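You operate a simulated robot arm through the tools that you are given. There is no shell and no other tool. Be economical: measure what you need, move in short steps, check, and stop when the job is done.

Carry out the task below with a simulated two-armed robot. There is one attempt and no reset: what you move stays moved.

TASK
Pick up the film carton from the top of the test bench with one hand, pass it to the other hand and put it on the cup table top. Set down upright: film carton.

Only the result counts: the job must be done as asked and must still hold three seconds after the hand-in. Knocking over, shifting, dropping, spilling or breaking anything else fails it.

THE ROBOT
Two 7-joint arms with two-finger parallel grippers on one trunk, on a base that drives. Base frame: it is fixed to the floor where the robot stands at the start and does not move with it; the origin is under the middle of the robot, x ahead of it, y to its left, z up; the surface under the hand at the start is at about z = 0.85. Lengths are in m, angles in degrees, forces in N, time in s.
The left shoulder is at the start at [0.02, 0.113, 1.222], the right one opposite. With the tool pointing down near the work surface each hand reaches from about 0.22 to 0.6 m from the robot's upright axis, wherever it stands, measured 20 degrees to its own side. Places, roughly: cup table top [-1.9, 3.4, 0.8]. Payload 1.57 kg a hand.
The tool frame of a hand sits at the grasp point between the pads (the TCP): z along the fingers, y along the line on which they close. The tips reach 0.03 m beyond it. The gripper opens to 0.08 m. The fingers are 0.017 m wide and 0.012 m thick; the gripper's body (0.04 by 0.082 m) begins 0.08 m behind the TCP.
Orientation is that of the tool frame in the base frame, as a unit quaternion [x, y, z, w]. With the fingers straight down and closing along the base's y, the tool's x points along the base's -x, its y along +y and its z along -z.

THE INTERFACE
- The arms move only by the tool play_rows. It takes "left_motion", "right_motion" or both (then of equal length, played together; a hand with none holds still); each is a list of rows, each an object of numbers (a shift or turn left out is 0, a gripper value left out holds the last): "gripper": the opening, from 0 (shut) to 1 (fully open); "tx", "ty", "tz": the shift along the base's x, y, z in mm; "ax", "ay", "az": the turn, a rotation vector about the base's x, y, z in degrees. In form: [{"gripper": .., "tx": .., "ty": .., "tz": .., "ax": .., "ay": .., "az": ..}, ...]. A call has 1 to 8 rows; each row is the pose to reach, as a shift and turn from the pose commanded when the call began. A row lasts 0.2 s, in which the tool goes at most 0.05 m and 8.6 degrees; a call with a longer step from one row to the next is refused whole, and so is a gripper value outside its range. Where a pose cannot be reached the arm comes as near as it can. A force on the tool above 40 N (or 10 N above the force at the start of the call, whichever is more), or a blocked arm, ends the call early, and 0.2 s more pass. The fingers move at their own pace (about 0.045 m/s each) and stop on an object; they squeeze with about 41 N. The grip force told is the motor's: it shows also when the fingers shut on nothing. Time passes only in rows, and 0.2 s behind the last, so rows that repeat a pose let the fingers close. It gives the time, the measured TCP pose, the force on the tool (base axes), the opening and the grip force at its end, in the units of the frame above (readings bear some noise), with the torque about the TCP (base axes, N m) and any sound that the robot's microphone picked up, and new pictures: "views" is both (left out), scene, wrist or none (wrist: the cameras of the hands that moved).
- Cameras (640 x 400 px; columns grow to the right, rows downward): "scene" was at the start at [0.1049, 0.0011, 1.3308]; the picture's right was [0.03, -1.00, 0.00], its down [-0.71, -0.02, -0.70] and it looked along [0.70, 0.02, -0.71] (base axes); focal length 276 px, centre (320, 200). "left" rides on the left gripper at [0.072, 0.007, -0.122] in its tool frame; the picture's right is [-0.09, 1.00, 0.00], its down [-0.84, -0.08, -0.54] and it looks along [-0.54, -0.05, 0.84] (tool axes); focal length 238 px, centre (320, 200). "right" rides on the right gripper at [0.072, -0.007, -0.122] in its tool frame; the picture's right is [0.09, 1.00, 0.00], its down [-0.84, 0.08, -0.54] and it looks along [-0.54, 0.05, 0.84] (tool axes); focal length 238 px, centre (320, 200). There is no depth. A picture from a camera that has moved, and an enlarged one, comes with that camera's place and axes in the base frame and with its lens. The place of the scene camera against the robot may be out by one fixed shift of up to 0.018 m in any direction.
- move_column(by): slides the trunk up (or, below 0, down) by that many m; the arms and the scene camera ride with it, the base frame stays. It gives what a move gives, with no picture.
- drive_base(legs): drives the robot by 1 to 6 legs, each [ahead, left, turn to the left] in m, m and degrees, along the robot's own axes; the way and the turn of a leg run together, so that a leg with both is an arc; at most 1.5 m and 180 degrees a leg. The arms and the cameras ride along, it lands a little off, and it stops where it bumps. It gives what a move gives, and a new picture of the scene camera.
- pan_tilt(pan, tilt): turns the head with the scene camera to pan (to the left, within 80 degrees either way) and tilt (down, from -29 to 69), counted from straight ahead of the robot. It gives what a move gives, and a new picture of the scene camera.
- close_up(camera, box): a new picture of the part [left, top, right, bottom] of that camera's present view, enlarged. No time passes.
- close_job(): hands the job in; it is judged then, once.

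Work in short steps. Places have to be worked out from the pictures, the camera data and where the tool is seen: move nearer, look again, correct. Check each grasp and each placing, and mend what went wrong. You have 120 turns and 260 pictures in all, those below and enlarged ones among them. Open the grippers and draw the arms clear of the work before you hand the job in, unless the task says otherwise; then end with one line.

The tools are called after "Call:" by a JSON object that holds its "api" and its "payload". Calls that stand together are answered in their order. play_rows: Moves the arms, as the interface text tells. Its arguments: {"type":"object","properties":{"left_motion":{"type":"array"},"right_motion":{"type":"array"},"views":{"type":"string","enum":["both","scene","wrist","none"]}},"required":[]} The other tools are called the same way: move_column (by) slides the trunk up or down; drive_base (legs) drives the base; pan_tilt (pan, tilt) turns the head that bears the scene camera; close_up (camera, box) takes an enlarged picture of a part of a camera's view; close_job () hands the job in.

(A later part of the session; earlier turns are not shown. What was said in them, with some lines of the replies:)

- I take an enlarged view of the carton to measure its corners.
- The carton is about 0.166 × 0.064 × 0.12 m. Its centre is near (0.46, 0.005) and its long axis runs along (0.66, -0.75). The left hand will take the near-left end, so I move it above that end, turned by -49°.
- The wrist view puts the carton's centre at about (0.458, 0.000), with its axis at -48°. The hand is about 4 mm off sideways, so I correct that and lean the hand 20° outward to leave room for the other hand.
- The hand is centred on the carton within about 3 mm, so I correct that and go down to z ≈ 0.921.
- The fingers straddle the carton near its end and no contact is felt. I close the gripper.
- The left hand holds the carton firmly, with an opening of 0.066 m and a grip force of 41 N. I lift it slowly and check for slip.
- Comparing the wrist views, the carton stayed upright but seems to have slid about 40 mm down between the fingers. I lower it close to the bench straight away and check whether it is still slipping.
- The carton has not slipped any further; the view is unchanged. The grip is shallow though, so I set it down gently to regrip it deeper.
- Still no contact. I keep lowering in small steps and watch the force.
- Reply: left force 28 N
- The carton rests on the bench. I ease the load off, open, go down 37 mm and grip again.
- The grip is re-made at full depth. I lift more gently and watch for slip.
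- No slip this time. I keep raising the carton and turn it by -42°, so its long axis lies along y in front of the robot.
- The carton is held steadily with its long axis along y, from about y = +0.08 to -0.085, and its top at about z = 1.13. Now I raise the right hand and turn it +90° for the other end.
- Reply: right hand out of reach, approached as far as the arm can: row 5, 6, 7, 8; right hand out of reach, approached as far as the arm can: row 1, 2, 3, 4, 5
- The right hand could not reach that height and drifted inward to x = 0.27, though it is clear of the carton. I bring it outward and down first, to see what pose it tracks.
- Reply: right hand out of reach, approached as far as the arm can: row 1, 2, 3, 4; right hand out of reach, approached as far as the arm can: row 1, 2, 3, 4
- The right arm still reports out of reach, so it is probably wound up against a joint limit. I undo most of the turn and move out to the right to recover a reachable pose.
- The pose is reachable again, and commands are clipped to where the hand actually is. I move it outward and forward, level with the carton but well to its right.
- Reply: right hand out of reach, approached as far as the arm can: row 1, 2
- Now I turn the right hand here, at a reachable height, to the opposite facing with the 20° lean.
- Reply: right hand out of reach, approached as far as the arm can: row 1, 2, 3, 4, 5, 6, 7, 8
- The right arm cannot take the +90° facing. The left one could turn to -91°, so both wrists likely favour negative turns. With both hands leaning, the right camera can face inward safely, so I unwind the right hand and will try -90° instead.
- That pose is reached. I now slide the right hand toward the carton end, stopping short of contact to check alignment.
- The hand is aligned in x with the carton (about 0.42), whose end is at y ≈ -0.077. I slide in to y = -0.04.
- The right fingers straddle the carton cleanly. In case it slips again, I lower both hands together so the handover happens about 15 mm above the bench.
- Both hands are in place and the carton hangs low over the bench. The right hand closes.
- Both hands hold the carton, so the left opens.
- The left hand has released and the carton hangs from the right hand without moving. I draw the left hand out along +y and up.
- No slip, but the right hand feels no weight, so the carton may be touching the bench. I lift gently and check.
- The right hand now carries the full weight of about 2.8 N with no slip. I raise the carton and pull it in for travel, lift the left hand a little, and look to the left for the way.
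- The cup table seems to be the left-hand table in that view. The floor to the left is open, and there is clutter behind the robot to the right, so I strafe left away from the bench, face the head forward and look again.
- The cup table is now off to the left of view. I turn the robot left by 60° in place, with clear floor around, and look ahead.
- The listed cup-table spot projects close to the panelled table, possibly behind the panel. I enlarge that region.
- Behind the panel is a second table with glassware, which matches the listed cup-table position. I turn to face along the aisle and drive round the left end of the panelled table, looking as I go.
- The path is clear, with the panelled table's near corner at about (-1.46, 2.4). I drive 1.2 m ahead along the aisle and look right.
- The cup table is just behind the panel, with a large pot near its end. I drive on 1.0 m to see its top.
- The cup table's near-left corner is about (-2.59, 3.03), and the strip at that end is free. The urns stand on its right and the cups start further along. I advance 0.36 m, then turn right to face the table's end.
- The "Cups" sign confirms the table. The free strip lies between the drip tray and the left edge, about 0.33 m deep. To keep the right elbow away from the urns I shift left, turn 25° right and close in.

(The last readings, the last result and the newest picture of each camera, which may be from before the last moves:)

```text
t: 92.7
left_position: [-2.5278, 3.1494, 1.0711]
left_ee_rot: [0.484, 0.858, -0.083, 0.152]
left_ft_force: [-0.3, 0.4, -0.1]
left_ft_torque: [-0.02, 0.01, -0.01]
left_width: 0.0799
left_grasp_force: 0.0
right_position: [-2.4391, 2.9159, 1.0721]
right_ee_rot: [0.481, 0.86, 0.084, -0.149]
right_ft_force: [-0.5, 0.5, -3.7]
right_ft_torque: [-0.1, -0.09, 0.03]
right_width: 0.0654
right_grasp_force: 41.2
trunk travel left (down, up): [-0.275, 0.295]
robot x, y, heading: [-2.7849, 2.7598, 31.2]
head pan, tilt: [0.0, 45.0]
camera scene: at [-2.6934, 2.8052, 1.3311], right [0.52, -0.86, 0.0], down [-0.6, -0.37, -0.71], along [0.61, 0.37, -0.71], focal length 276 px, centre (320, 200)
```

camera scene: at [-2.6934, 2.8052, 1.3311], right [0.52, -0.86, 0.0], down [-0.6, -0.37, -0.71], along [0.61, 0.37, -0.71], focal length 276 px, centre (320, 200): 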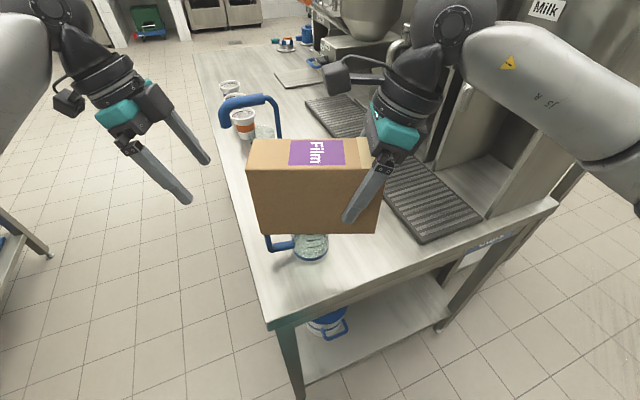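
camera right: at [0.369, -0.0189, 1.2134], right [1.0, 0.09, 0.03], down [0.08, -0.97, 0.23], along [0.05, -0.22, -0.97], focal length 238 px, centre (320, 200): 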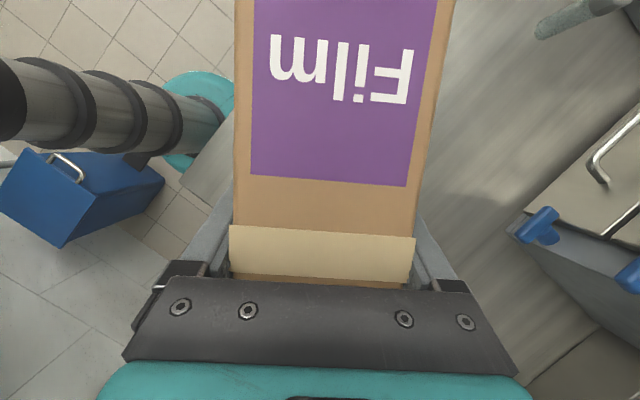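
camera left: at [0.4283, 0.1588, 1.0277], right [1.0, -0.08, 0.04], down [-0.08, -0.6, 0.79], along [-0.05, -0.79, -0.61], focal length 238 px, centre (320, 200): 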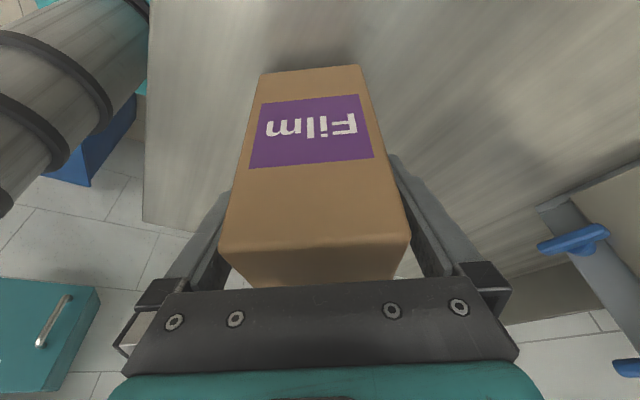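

There is a tall blue-handled glass jug right behind the carton, roughly where I meant to place it. I make no forward moves yet and take a closer look.

Call:
{"api": "close_up", "payload": {"camera": "scene", "box": [200, 60, 440, 280]}}

Call:
{"api": "close_up", "payload": {"camera": "right", "box": [0, 0, 640, 400]}}

Call:
{"api": "close_up", "payload": {"camera": "left", "box": [0, 0, 640, 400]}}

```text
1.82 times, centred on (320, 170) of scene
camera zoom: at [-2.6934, 2.8052, 1.3311], right [0.52, -0.86, 0.0], down [-0.6, -0.37, -0.71], along [0.61, 0.37, -0.71], focal length 502 px, centre (320, 254)
```

zoom: 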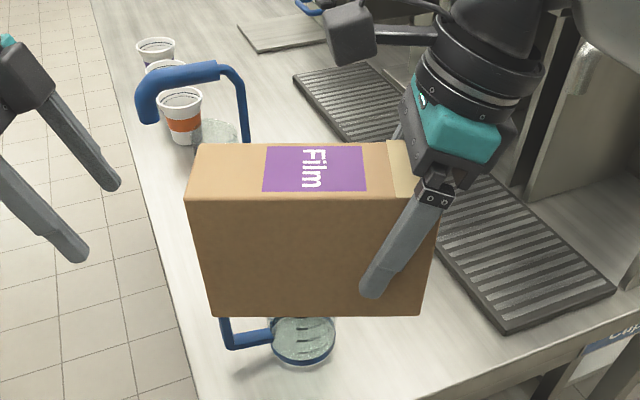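

```text
1.00 times, centred on (320, 200) of right (not enlarged: the box is as wide or as high as the picture)
camera zoom: at [-2.4601, 2.9346, 1.2127], right [0.8, 0.59, 0.03], down [0.57, -0.79, 0.23], along [0.16, -0.16, -0.97], focal length 238 px, centre (320, 200)
```

zoom: 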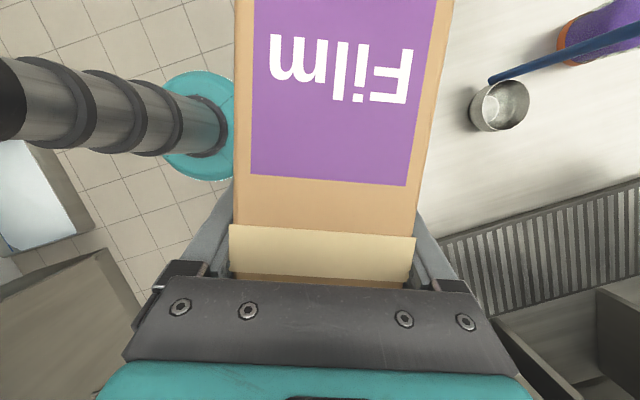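

```text
1.00 times, centred on (320, 200) of left (not enlarged: the box is as wide or as high as the picture)
camera zoom: at [-2.5782, 3.2478, 1.1621], right [0.9, 0.44, 0.04], down [0.24, -0.56, 0.79], along [0.37, -0.7, -0.61], focal length 238 px, centre (320, 200)
```

zoom: 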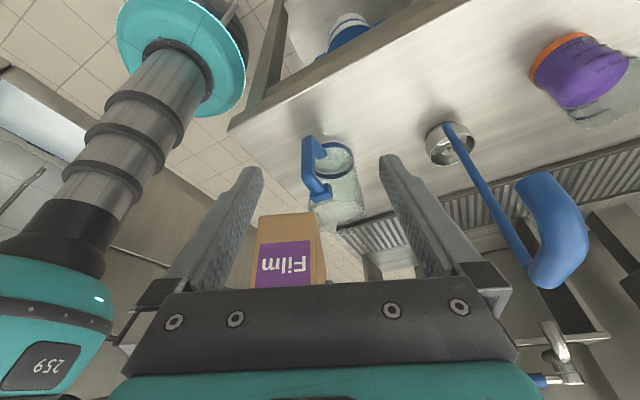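

I can now identify the objects: a glass mug at about (-2.41, 2.99), a ladle standing at about (-2.28, 3.13), and the tray to the right. The table top is at z ≈ 0.845. The carton fits between mug and tray if its long axis points along the table (56°). I raise the trunk 0.08 m for clearance, then turn the hand by -65°.

Call:
{"api": "move_column", "payload": {"by": 0.08}}

Call:
{"api": "play_rows", "payload": {"right_motion": [{"az": -4}, {"az": -11}, {"az": -19}, {"az": -27}, {"az": -35}, {"az": -43}], "views": "both"}}

```text
t: 93.8
left_position: [-2.5282, 3.1507, 1.1516]
left_ee_rot: [0.484, 0.858, -0.082, 0.151]
left_ft_force: [-0.1, 0.3, -0.3]
left_ft_torque: [0.06, -0.02, -0.01]
left_width: 0.08
left_grasp_force: 0.1
right_position: [-2.4389, 2.9157, 1.152]
right_ee_rot: [0.482, 0.859, 0.084, -0.149]
right_ft_force: [0.2, -0.2, -3.4]
right_ft_torque: [-0.14, -0.05, 0.0]
right_width: 0.0658
right_grasp_force: 41.3
trunk travel left (down, up): [-0.355, 0.215]
robot x, y, heading: [-2.7829, 2.7584, 31.3]
head pan, tilt: [0.0, 45.0]
```

```text
t: 95.2
left_position: [-2.5278, 3.1504, 1.1503]
left_ee_rot: [0.483, 0.858, -0.082, 0.153]
left_ft_force: [-0.7, -0.1, 0.4]
left_ft_torque: [0.01, 0.01, 0.0]
left_width: 0.08
left_grasp_force: 0.2
right_position: [-2.4386, 2.9162, 1.1532]
right_ee_rot: [0.764, 0.622, 0.134, -0.107]
right_ft_force: [0.1, -0.3, -3.3]
right_ft_torque: [-0.16, 0.02, -0.01]
right_width: 0.066
right_grasp_force: 41.2
trunk travel left (down, up): [-0.355, 0.215]
robot x, y, heading: [-2.7855, 2.7605, 31.1]
head pan, tilt: [0.0, 45.0]
camera scene: at [-2.6935, 2.8052, 1.411], right [0.52, -0.86, 0.0], down [-0.61, -0.37, -0.71], along [0.6, 0.37, -0.71], focal length 276 px, centre (320, 200)
camera right: at [-2.442, 2.9439, 1.2935], right [0.99, -0.12, 0.03], down [-0.12, -0.97, 0.23], along [0.01, -0.23, -0.97], focal length 238 px, centre (320, 200)
```

scene: 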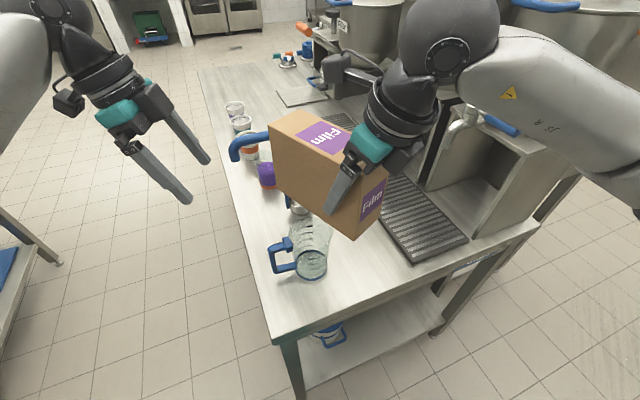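
right: 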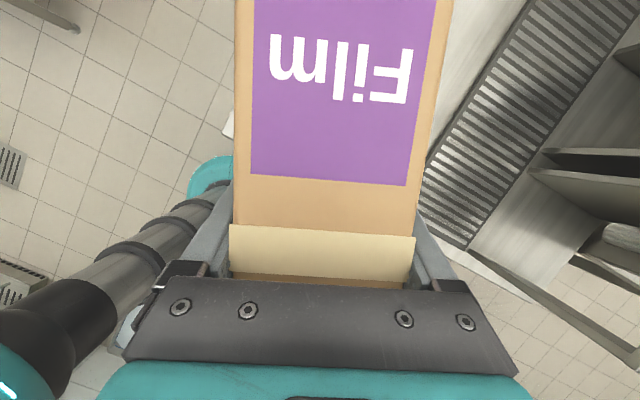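

That works without trouble. I finish the turn by another -22° and shift the carton over the gap between mug and tray.

Call:
{"api": "play_rows", "payload": {"right_motion": [{"az": -7}, {"az": -14, "tx": 15}, {"az": -21, "tx": 35, "ty": -3}, {"az": -22, "tx": 60, "ty": -7}, {"az": -22, "tx": 85, "ty": -10}, {"az": -22, "tx": 105, "ty": -13}, {"az": -22, "tx": 116, "ty": -14}], "views": "both"}}

Call:
{"api": "close_up", "payload": {"camera": "scene", "box": [220, 100, 480, 300]}}

Call:
{"api": "close_up", "payload": {"camera": "left", "box": [0, 0, 640, 400]}}

```text
t: 96.8
left_position: [-2.5271, 3.1505, 1.1508]
left_ee_rot: [0.484, 0.858, -0.082, 0.152]
left_ft_force: [-0.5, -0.2, -0.1]
left_ft_torque: [-0.01, -0.01, 0.03]
left_width: 0.0801
left_grasp_force: 0.0
right_position: [-2.3239, 2.9002, 1.1538]
right_ee_rot: [0.868, 0.467, 0.152, -0.08]
right_ft_force: [0.9, -0.2, -2.6]
right_ft_torque: [-0.15, 0.1, 0.05]
right_width: 0.0655
right_grasp_force: 40.8
trunk travel left (down, up): [-0.355, 0.215]
robot x, y, heading: [-2.785, 2.7591, 31.3]
head pan, tilt: [0.0, 45.0]
camera scene: at [-2.6933, 2.8051, 1.411], right [0.52, -0.86, 0.0], down [-0.61, -0.37, -0.71], along [0.6, 0.37, -0.71], focal length 276 px, centre (320, 200)
camera right: at [-2.3146, 2.927, 1.2937], right [0.88, -0.48, 0.03], down [-0.47, -0.85, 0.23], along [-0.08, -0.21, -0.97], focal length 238 px, centre (320, 200)
```

scene: 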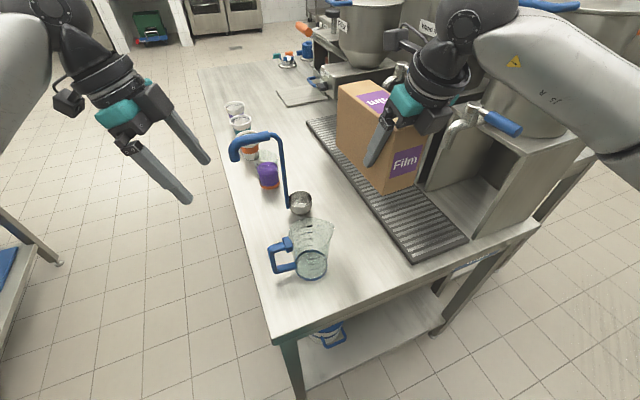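
right: 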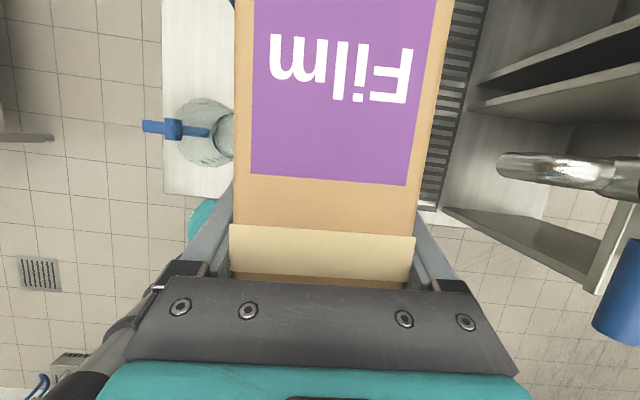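

```text
2.00 times, centred on (350, 200) of scene
camera zoom: at [-2.6933, 2.8051, 1.411], right [0.52, -0.86, 0.0], down [-0.61, -0.37, -0.71], along [0.6, 0.37, -0.71], focal length 553 px, centre (260, 200)
```

zoom: 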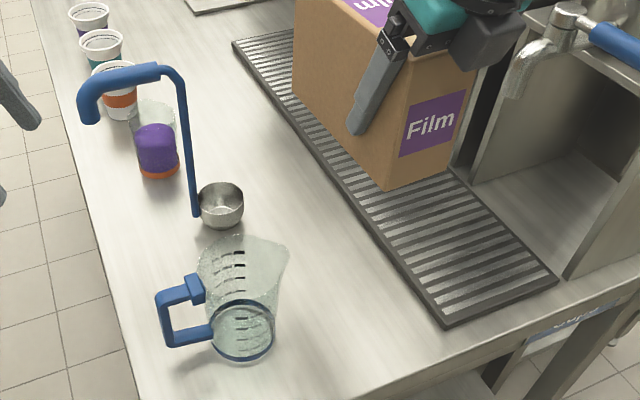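

```text
1.00 times, centred on (320, 200) of left (not enlarged: the box is as wide or as high as the picture)
camera zoom: at [-2.578, 3.2477, 1.2421], right [0.9, 0.44, 0.04], down [0.24, -0.56, 0.79], along [0.37, -0.7, -0.61], focal length 238 px, centre (320, 200)
```

zoom: 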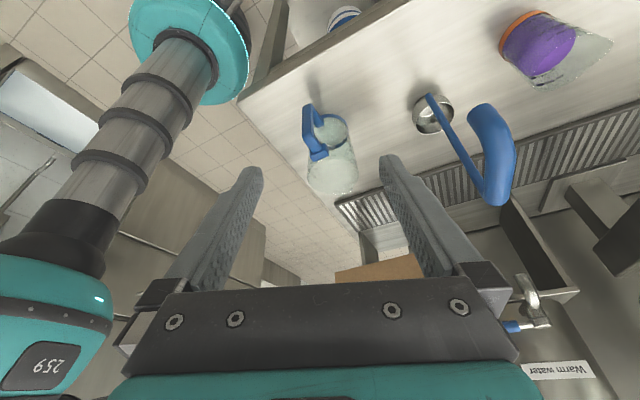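

The view is clear now. The tray's left edge is at A ≈ 3.46 and the mug's right side at ≈ 3.63 (measured across the table), and the carton is centred between them at 3.55. I nudge it 5 mm toward the tray and lower most of the way.

Call:
{"api": "play_rows", "payload": {"right_motion": [{"tx": 4, "ty": -3, "tz": -15}, {"tx": 4, "ty": -3, "tz": -40}, {"tx": 4, "ty": -3, "tz": -65}, {"tx": 4, "ty": -3, "tz": -90}, {"tx": 4, "ty": -3, "tz": -115}, {"tx": 4, "ty": -3, "tz": -135}, {"tx": 4, "ty": -3, "tz": -150}], "views": "both"}}

Call:
{"api": "close_up", "payload": {"camera": "scene", "box": [220, 100, 480, 300]}}

```text
t: 98.5
left_position: [-2.5281, 3.1504, 1.1506]
left_ee_rot: [0.484, 0.858, -0.083, 0.151]
left_ft_force: [0.8, 1.0, -0.6]
left_ft_torque: [-0.02, -0.02, -0.01]
left_width: 0.0799
left_grasp_force: 0.1
right_position: [-2.3178, 2.8987, 1.0009]
right_ee_rot: [0.868, 0.466, 0.153, -0.08]
right_ft_force: [-0.8, 0.8, -1.9]
right_ft_torque: [-0.12, 0.09, 0.01]
right_width: 0.0657
right_grasp_force: 40.4
trunk travel left (down, up): [-0.355, 0.215]
robot x, y, heading: [-2.7854, 2.7601, 31.1]
head pan, tilt: [0.0, 45.0]
camera scene: at [-2.6933, 2.8052, 1.411], right [0.52, -0.86, 0.0], down [-0.61, -0.37, -0.71], along [0.6, 0.37, -0.71], focal length 276 px, centre (320, 200)
camera right: at [-2.3103, 2.9247, 1.1411], right [0.88, -0.48, 0.03], down [-0.47, -0.85, 0.23], along [-0.08, -0.21, -0.97], focal length 238 px, centre (320, 200)
```

scene: 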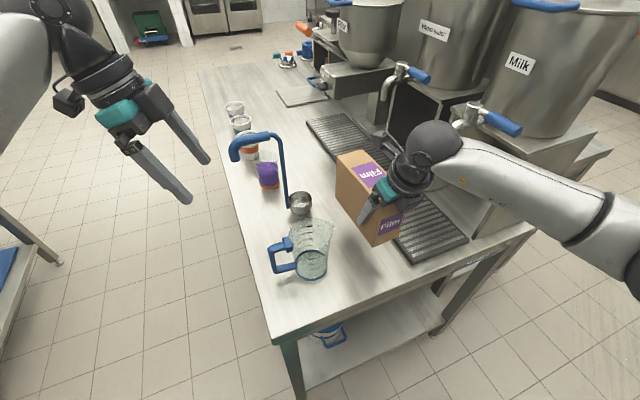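
right: 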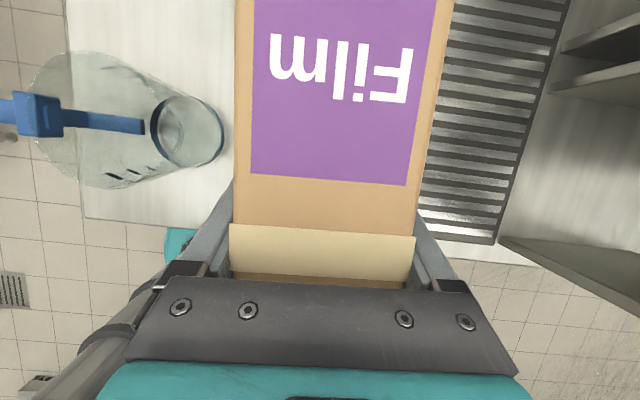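

```text
2.00 times, centred on (350, 200) of scene
camera zoom: at [-2.6933, 2.8052, 1.411], right [0.52, -0.86, 0.0], down [-0.61, -0.37, -0.71], along [0.6, 0.37, -0.71], focal length 553 px, centre (260, 200)
```

zoom: 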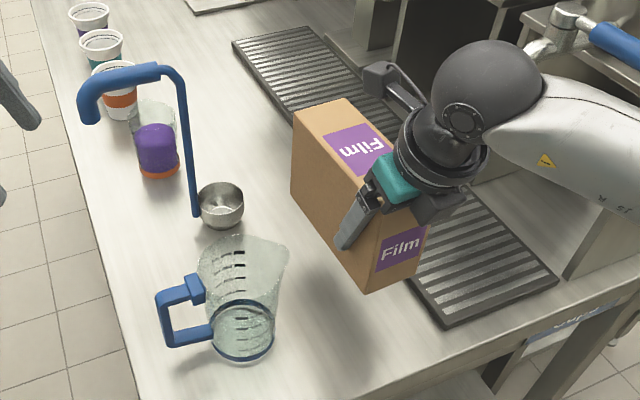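

The spacing still looks good. I lower further in small steps.

Call:
{"api": "play_rows", "payload": {"right_motion": [{"tz": -12}, {"tz": -24}, {"tz": -36}, {"tz": -46}, {"tz": -54}], "views": "none"}}

Call:
{"api": "close_up", "payload": {"camera": "scene", "box": [220, 100, 480, 300]}}

Call:
{"api": "close_up", "payload": {"camera": "scene", "box": [380, 60, 640, 260]}}

```text
t: 99.7
left_position: [-2.5285, 3.1496, 1.1516]
left_ee_rot: [0.484, 0.858, -0.083, 0.152]
left_ft_force: [-0.5, -0.2, -0.1]
left_ft_torque: [-0.02, -0.01, 0.03]
left_width: 0.08
left_grasp_force: 0.1
right_position: [-2.3187, 2.8981, 0.9472]
right_ee_rot: [0.868, 0.466, 0.152, -0.08]
right_ft_force: [0.5, -0.8, -2.5]
right_ft_torque: [-0.16, 0.06, 0.0]
right_width: 0.0659
right_grasp_force: 40.9
trunk travel left (down, up): [-0.355, 0.215]
robot x, y, heading: [-2.7814, 2.7549, 31.2]
head pan, tilt: [0.0, 45.0]
```

```text
2.00 times, centred on (350, 200) of scene
camera zoom: at [-2.6933, 2.8051, 1.411], right [0.52, -0.86, 0.0], down [-0.61, -0.37, -0.71], along [0.6, 0.37, -0.71], focal length 553 px, centre (260, 200)
```

zoom: 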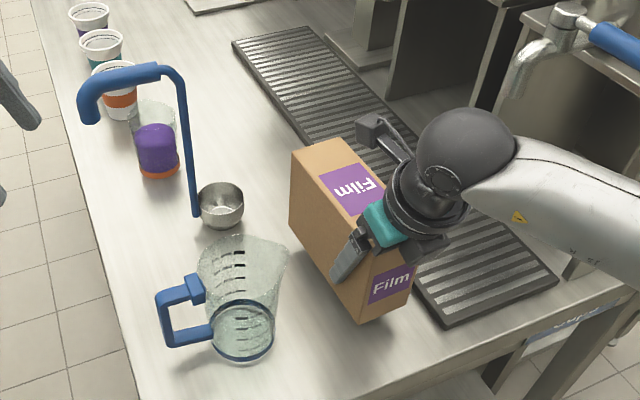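

```text
2.00 times, centred on (510, 160) of scene
camera zoom: at [-2.6933, 2.8051, 1.411], right [0.52, -0.86, 0.0], down [-0.61, -0.37, -0.71], along [0.6, 0.37, -0.71], focal length 553 px, centre (-60, 280)
```

zoom: 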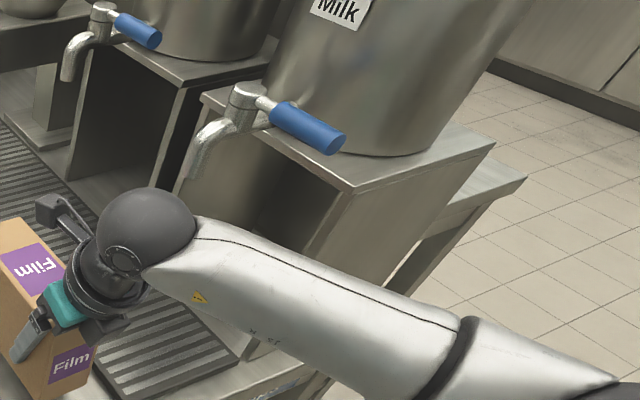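

The arm is clear of the urns. I lower in fine steps to contact.

Call:
{"api": "play_rows", "payload": {"right_motion": [{"tz": -4}, {"tz": -8}, {"tz": -11}, {"tz": -14}], "views": "none"}}

Call:
{"api": "close_up", "payload": {"camera": "scene", "box": [270, 150, 440, 280]}}

```text
t: 100.7
left_position: [-2.5277, 3.1509, 1.1508]
left_ee_rot: [0.485, 0.858, -0.082, 0.151]
left_ft_force: [0.4, 0.2, -0.1]
left_ft_torque: [-0.02, -0.04, 0.0]
left_width: 0.0801
left_grasp_force: 0.0
right_position: [-2.3189, 2.8996, 0.9333]
right_ee_rot: [0.868, 0.466, 0.152, -0.081]
right_ft_force: [-0.2, 0.0, -3.3]
right_ft_torque: [-0.14, 0.08, 0.0]
right_width: 0.0656
right_grasp_force: 41.3
trunk travel left (down, up): [-0.355, 0.215]
robot x, y, heading: [-2.785, 2.7619, 31.2]
head pan, tilt: [0.0, 45.0]
```

```text
3.08 times, centred on (355, 215) of scene
camera zoom: at [-2.6933, 2.8052, 1.411], right [0.52, -0.86, 0.0], down [-0.61, -0.37, -0.71], along [0.6, 0.37, -0.71], focal length 850 px, centre (212, 154)
```

zoom: 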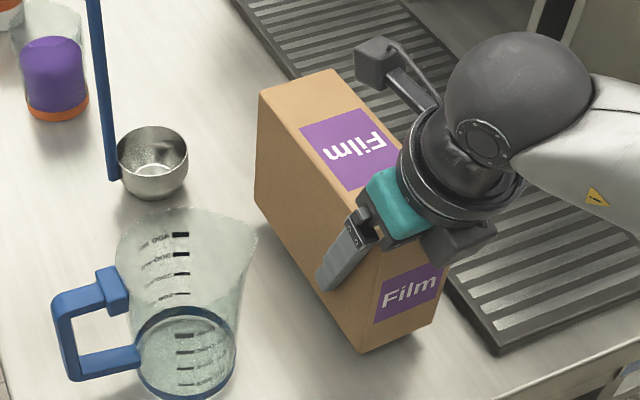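

Call:
{"api": "play_rows", "payload": {"right_motion": [{"tz": -4}, {"tz": -8}, {"tz": -11}, {"tz": -14}], "views": "none"}}

Call:
{"api": "close_up", "payload": {"camera": "scene", "box": [270, 150, 440, 280]}}

```text
t: 101.7
left_position: [-2.5282, 3.1505, 1.1508]
left_ee_rot: [0.484, 0.858, -0.083, 0.151]
left_ft_force: [0.0, -0.3, -0.7]
left_ft_torque: [-0.03, -0.03, -0.02]
left_width: 0.0803
left_grasp_force: 0.0
right_position: [-2.3187, 2.8989, 0.9197]
right_ee_rot: [0.868, 0.466, 0.151, -0.08]
right_ft_force: [-0.3, 0.3, -3.3]
right_ft_torque: [-0.11, 0.09, -0.02]
right_width: 0.0658
right_grasp_force: 40.7
trunk travel left (down, up): [-0.355, 0.215]
robot x, y, heading: [-2.7874, 2.7582, 31.3]
head pan, tilt: [0.0, 45.0]
```

```text
3.08 times, centred on (355, 215) of scene
camera zoom: at [-2.6933, 2.8051, 1.411], right [0.52, -0.86, 0.0], down [-0.61, -0.37, -0.71], along [0.6, 0.37, -0.71], focal length 850 px, centre (212, 154)
```

zoom: 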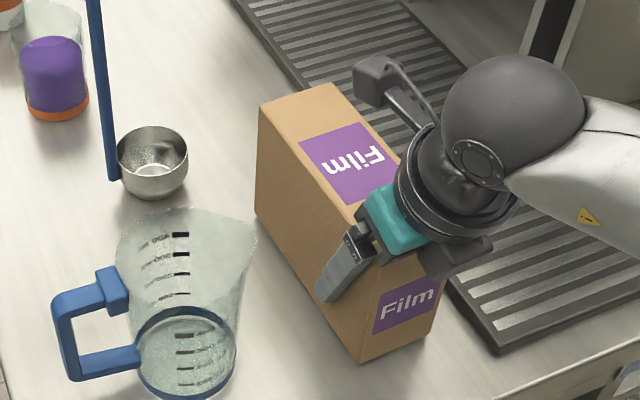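

Call:
{"api": "play_rows", "payload": {"right_motion": [{"tz": -3}, {"tz": -6}, {"tz": -9}], "views": "none"}}

```text
t: 102.5
left_position: [-2.5298, 3.1495, 1.1517]
left_ee_rot: [0.484, 0.858, -0.082, 0.152]
left_ft_force: [0.0, 0.3, 0.0]
left_ft_torque: [-0.01, 0.02, -0.02]
left_width: 0.0802
left_grasp_force: 0.1
right_position: [-2.3191, 2.9004, 0.9153]
right_ee_rot: [0.867, 0.466, 0.157, -0.082]
right_ft_force: [-4.0, -10.7, 30.3]
right_ft_torque: [-0.16, 1.23, 0.31]
right_width: 0.0657
right_grasp_force: 40.7
trunk travel left (down, up): [-0.355, 0.215]
robot x, y, heading: [-2.7857, 2.7606, 31.1]
head pan, tilt: [0.0, 45.0]
```

The carton touches the table. I ease back 4 mm, check, then open.

Call:
{"api": "play_rows", "payload": {"right_motion": [{"tz": 3}, {"tz": 4}, {"tz": 4}], "views": "none"}}

Call:
{"api": "close_up", "payload": {"camera": "scene", "box": [270, 150, 440, 280]}}

```text
t: 103.2
left_position: [-2.5305, 3.1496, 1.1514]
left_ee_rot: [0.484, 0.858, -0.081, 0.152]
left_ft_force: [0.7, 0.2, 0.6]
left_ft_torque: [0.0, -0.01, -0.02]
left_width: 0.08
left_grasp_force: 0.0
right_position: [-2.3178, 2.8989, 0.9164]
right_ee_rot: [0.868, 0.466, 0.155, -0.081]
right_ft_force: [2.1, -0.2, 15.3]
right_ft_torque: [1.55, -0.55, -0.14]
right_width: 0.066
right_grasp_force: 40.9
trunk travel left (down, up): [-0.355, 0.215]
robot x, y, heading: [-2.7817, 2.7604, 31.2]
head pan, tilt: [0.0, 45.0]
```

```text
3.08 times, centred on (355, 215) of scene
camera zoom: at [-2.6944, 2.8044, 1.4111], right [0.52, -0.86, 0.0], down [-0.6, -0.37, -0.71], along [0.61, 0.37, -0.71], focal length 850 px, centre (212, 154)
```

zoom: 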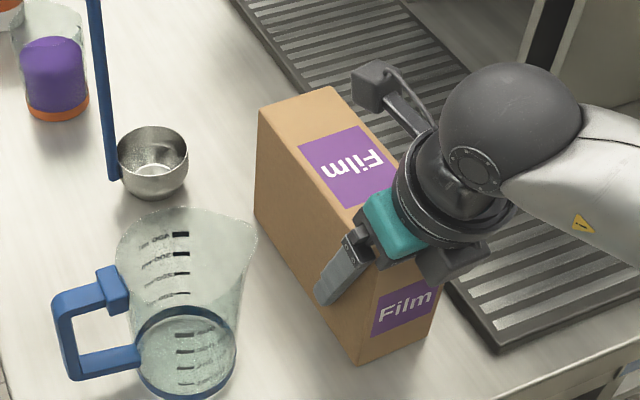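

Call:
{"api": "play_rows", "payload": {"right_motion": [{"tz": 2}, {"tz": 2, "gripper": 0.88}, {"tz": 2, "gripper": 0.9}, {"tz": 2, "gripper": 1}, {"tz": 2, "gripper": 1}, {"tz": 2, "gripper": 1}], "views": "both"}}

Call:
{"api": "close_up", "payload": {"camera": "scene", "box": [270, 150, 440, 280]}}

```text
t: 104.7
left_position: [-2.5285, 3.1505, 1.152]
left_ee_rot: [0.484, 0.858, -0.082, 0.153]
left_ft_force: [0.1, -0.1, 0.4]
left_ft_torque: [0.02, -0.02, 0.03]
left_width: 0.0801
left_grasp_force: 0.1
right_position: [-2.3186, 2.8989, 0.9169]
right_ee_rot: [0.868, 0.465, 0.152, -0.079]
right_ft_force: [-0.3, -0.1, 0.1]
right_ft_torque: [0.01, 0.02, 0.01]
right_width: 0.0799
right_grasp_force: 0.0
trunk travel left (down, up): [-0.355, 0.215]
robot x, y, heading: [-2.7799, 2.7616, 31.2]
head pan, tilt: [0.0, 45.0]
camera scene: at [-2.6936, 2.8051, 1.4111], right [0.52, -0.86, 0.0], down [-0.6, -0.37, -0.71], along [0.6, 0.37, -0.71], focal length 276 px, centre (320, 200)
camera right: at [-2.3111, 2.9246, 1.058], right [0.88, -0.48, 0.03], down [-0.47, -0.85, 0.23], along [-0.08, -0.21, -0.97], focal length 238 px, centre (320, 200)
```

scene: 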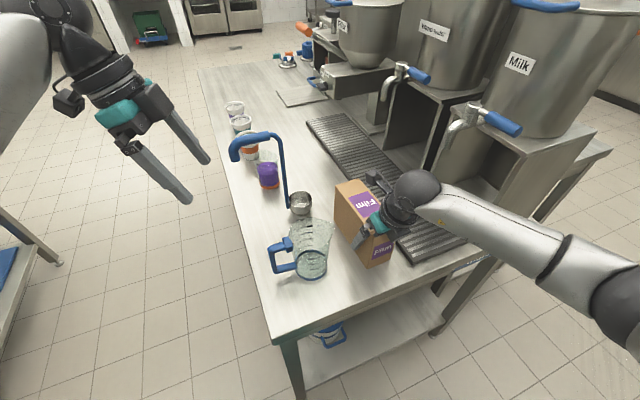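
right: 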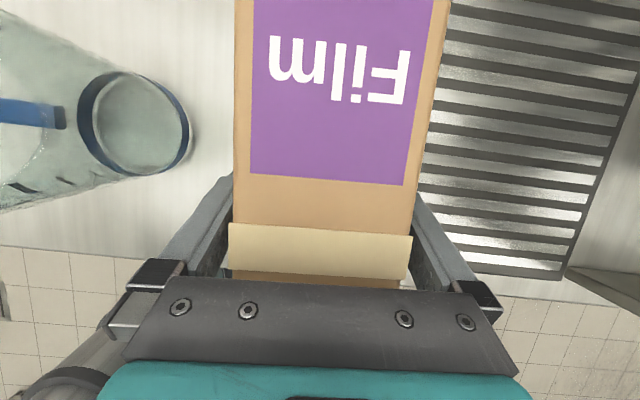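

```text
3.08 times, centred on (355, 215) of scene
camera zoom: at [-2.6936, 2.8051, 1.4111], right [0.52, -0.86, 0.0], down [-0.6, -0.37, -0.71], along [0.6, 0.37, -0.71], focal length 850 px, centre (212, 154)
```

zoom: 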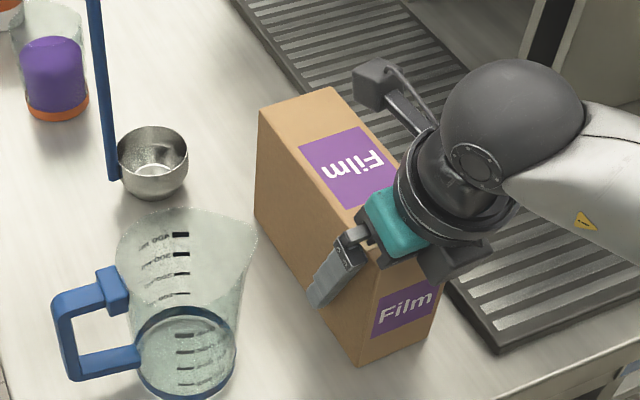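

The carton is free and standing upright with clear gaps. I withdraw straight up, retracing the descent.

Call:
{"api": "play_rows", "payload": {"right_motion": [{"tz": 8}, {"tz": 22}, {"tz": 42}, {"tz": 65}, {"tz": 95}, {"tz": 125}, {"tz": 160}, {"tz": 195}], "views": "scene"}}

Call:
{"api": "close_up", "payload": {"camera": "scene", "box": [270, 150, 440, 280]}}

```text
t: 106.5
left_position: [-2.5285, 3.1502, 1.152]
left_ee_rot: [0.484, 0.858, -0.081, 0.151]
left_ft_force: [-0.2, 0.7, -0.1]
left_ft_torque: [-0.03, 0.02, -0.01]
left_width: 0.0802
left_grasp_force: 0.1
right_position: [-2.3186, 2.8976, 1.1137]
right_ee_rot: [0.868, 0.466, 0.153, -0.08]
right_ft_force: [0.6, -0.2, 0.3]
right_ft_torque: [0.02, -0.01, -0.03]
right_width: 0.0802
right_grasp_force: 0.0
trunk travel left (down, up): [-0.355, 0.215]
robot x, y, heading: [-2.7845, 2.7574, 31.4]
head pan, tilt: [0.0, 45.0]
camera scene: at [-2.6937, 2.8052, 1.4111], right [0.52, -0.86, 0.0], down [-0.6, -0.37, -0.71], along [0.61, 0.37, -0.71], focal length 276 px, centre (320, 200)
```

scene: 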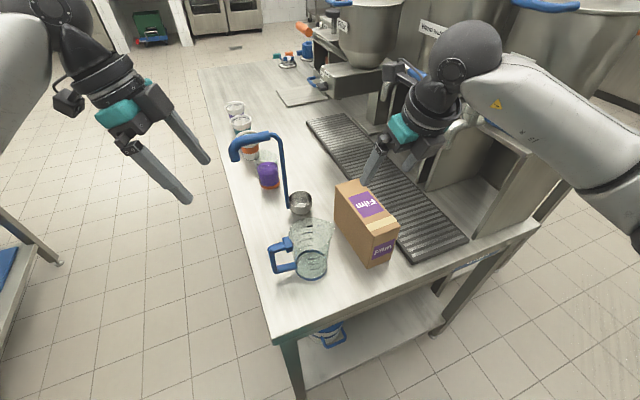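

```text
3.08 times, centred on (355, 215) of scene
camera zoom: at [-2.6937, 2.8052, 1.4111], right [0.52, -0.86, 0.0], down [-0.6, -0.37, -0.71], along [0.61, 0.37, -0.71], focal length 850 px, centre (212, 154)
```

zoom: 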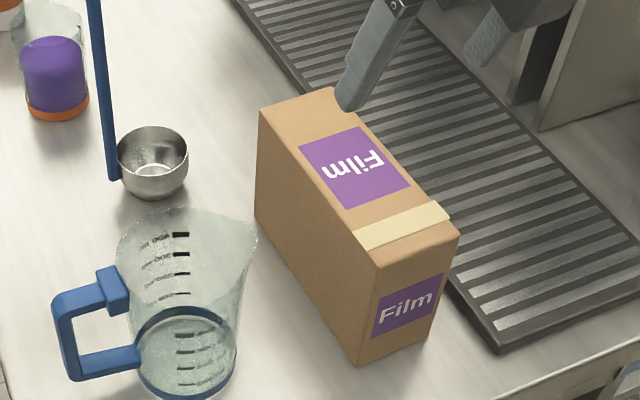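

The carton stands upright, clear of the mug and the tray. I back the robot off 0.25 m to draw the arms clear and take a last look.

Call:
{"api": "drive_base", "payload": {"legs": [[-0.25, 0, 0]]}}

```text
t: 108.3
left_position: [-2.7476, 3.0186, 1.1517]
left_ee_rot: [0.483, 0.858, -0.082, 0.152]
left_ft_force: [0.6, 0.1, 0.7]
left_ft_torque: [0.02, 0.0, -0.02]
left_width: 0.0799
left_grasp_force: 0.0
right_position: [-2.5368, 2.7667, 1.1128]
right_ee_rot: [0.868, 0.467, 0.152, -0.08]
right_ft_force: [-0.1, 0.3, 0.0]
right_ft_torque: [0.01, 0.01, -0.02]
right_width: 0.08
right_grasp_force: 0.0
trunk travel left (down, up): [-0.355, 0.215]
robot x, y, heading: [-3.0016, 2.6253, 31.3]
head pan, tilt: [0.0, 45.0]
camera scene: at [-2.9121, 2.6728, 1.4111], right [0.52, -0.85, 0.0], down [-0.6, -0.37, -0.71], along [0.6, 0.37, -0.71], focal length 276 px, centre (320, 200)
```

scene: 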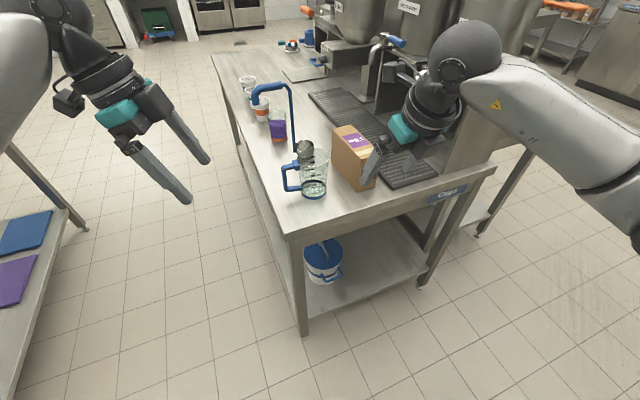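

The carton stands upright on the cup table, everything around it is undisturbed, and both grippers are open and clear. I hand the job in.

Call:
{"api": "close_job", "payload": {}}

```text
The job is handed in.
```

The film carton was picked up with the left hand, passed to the right, and now stands upright on the cup table. The mug, ladle and tray beside it were left untouched.
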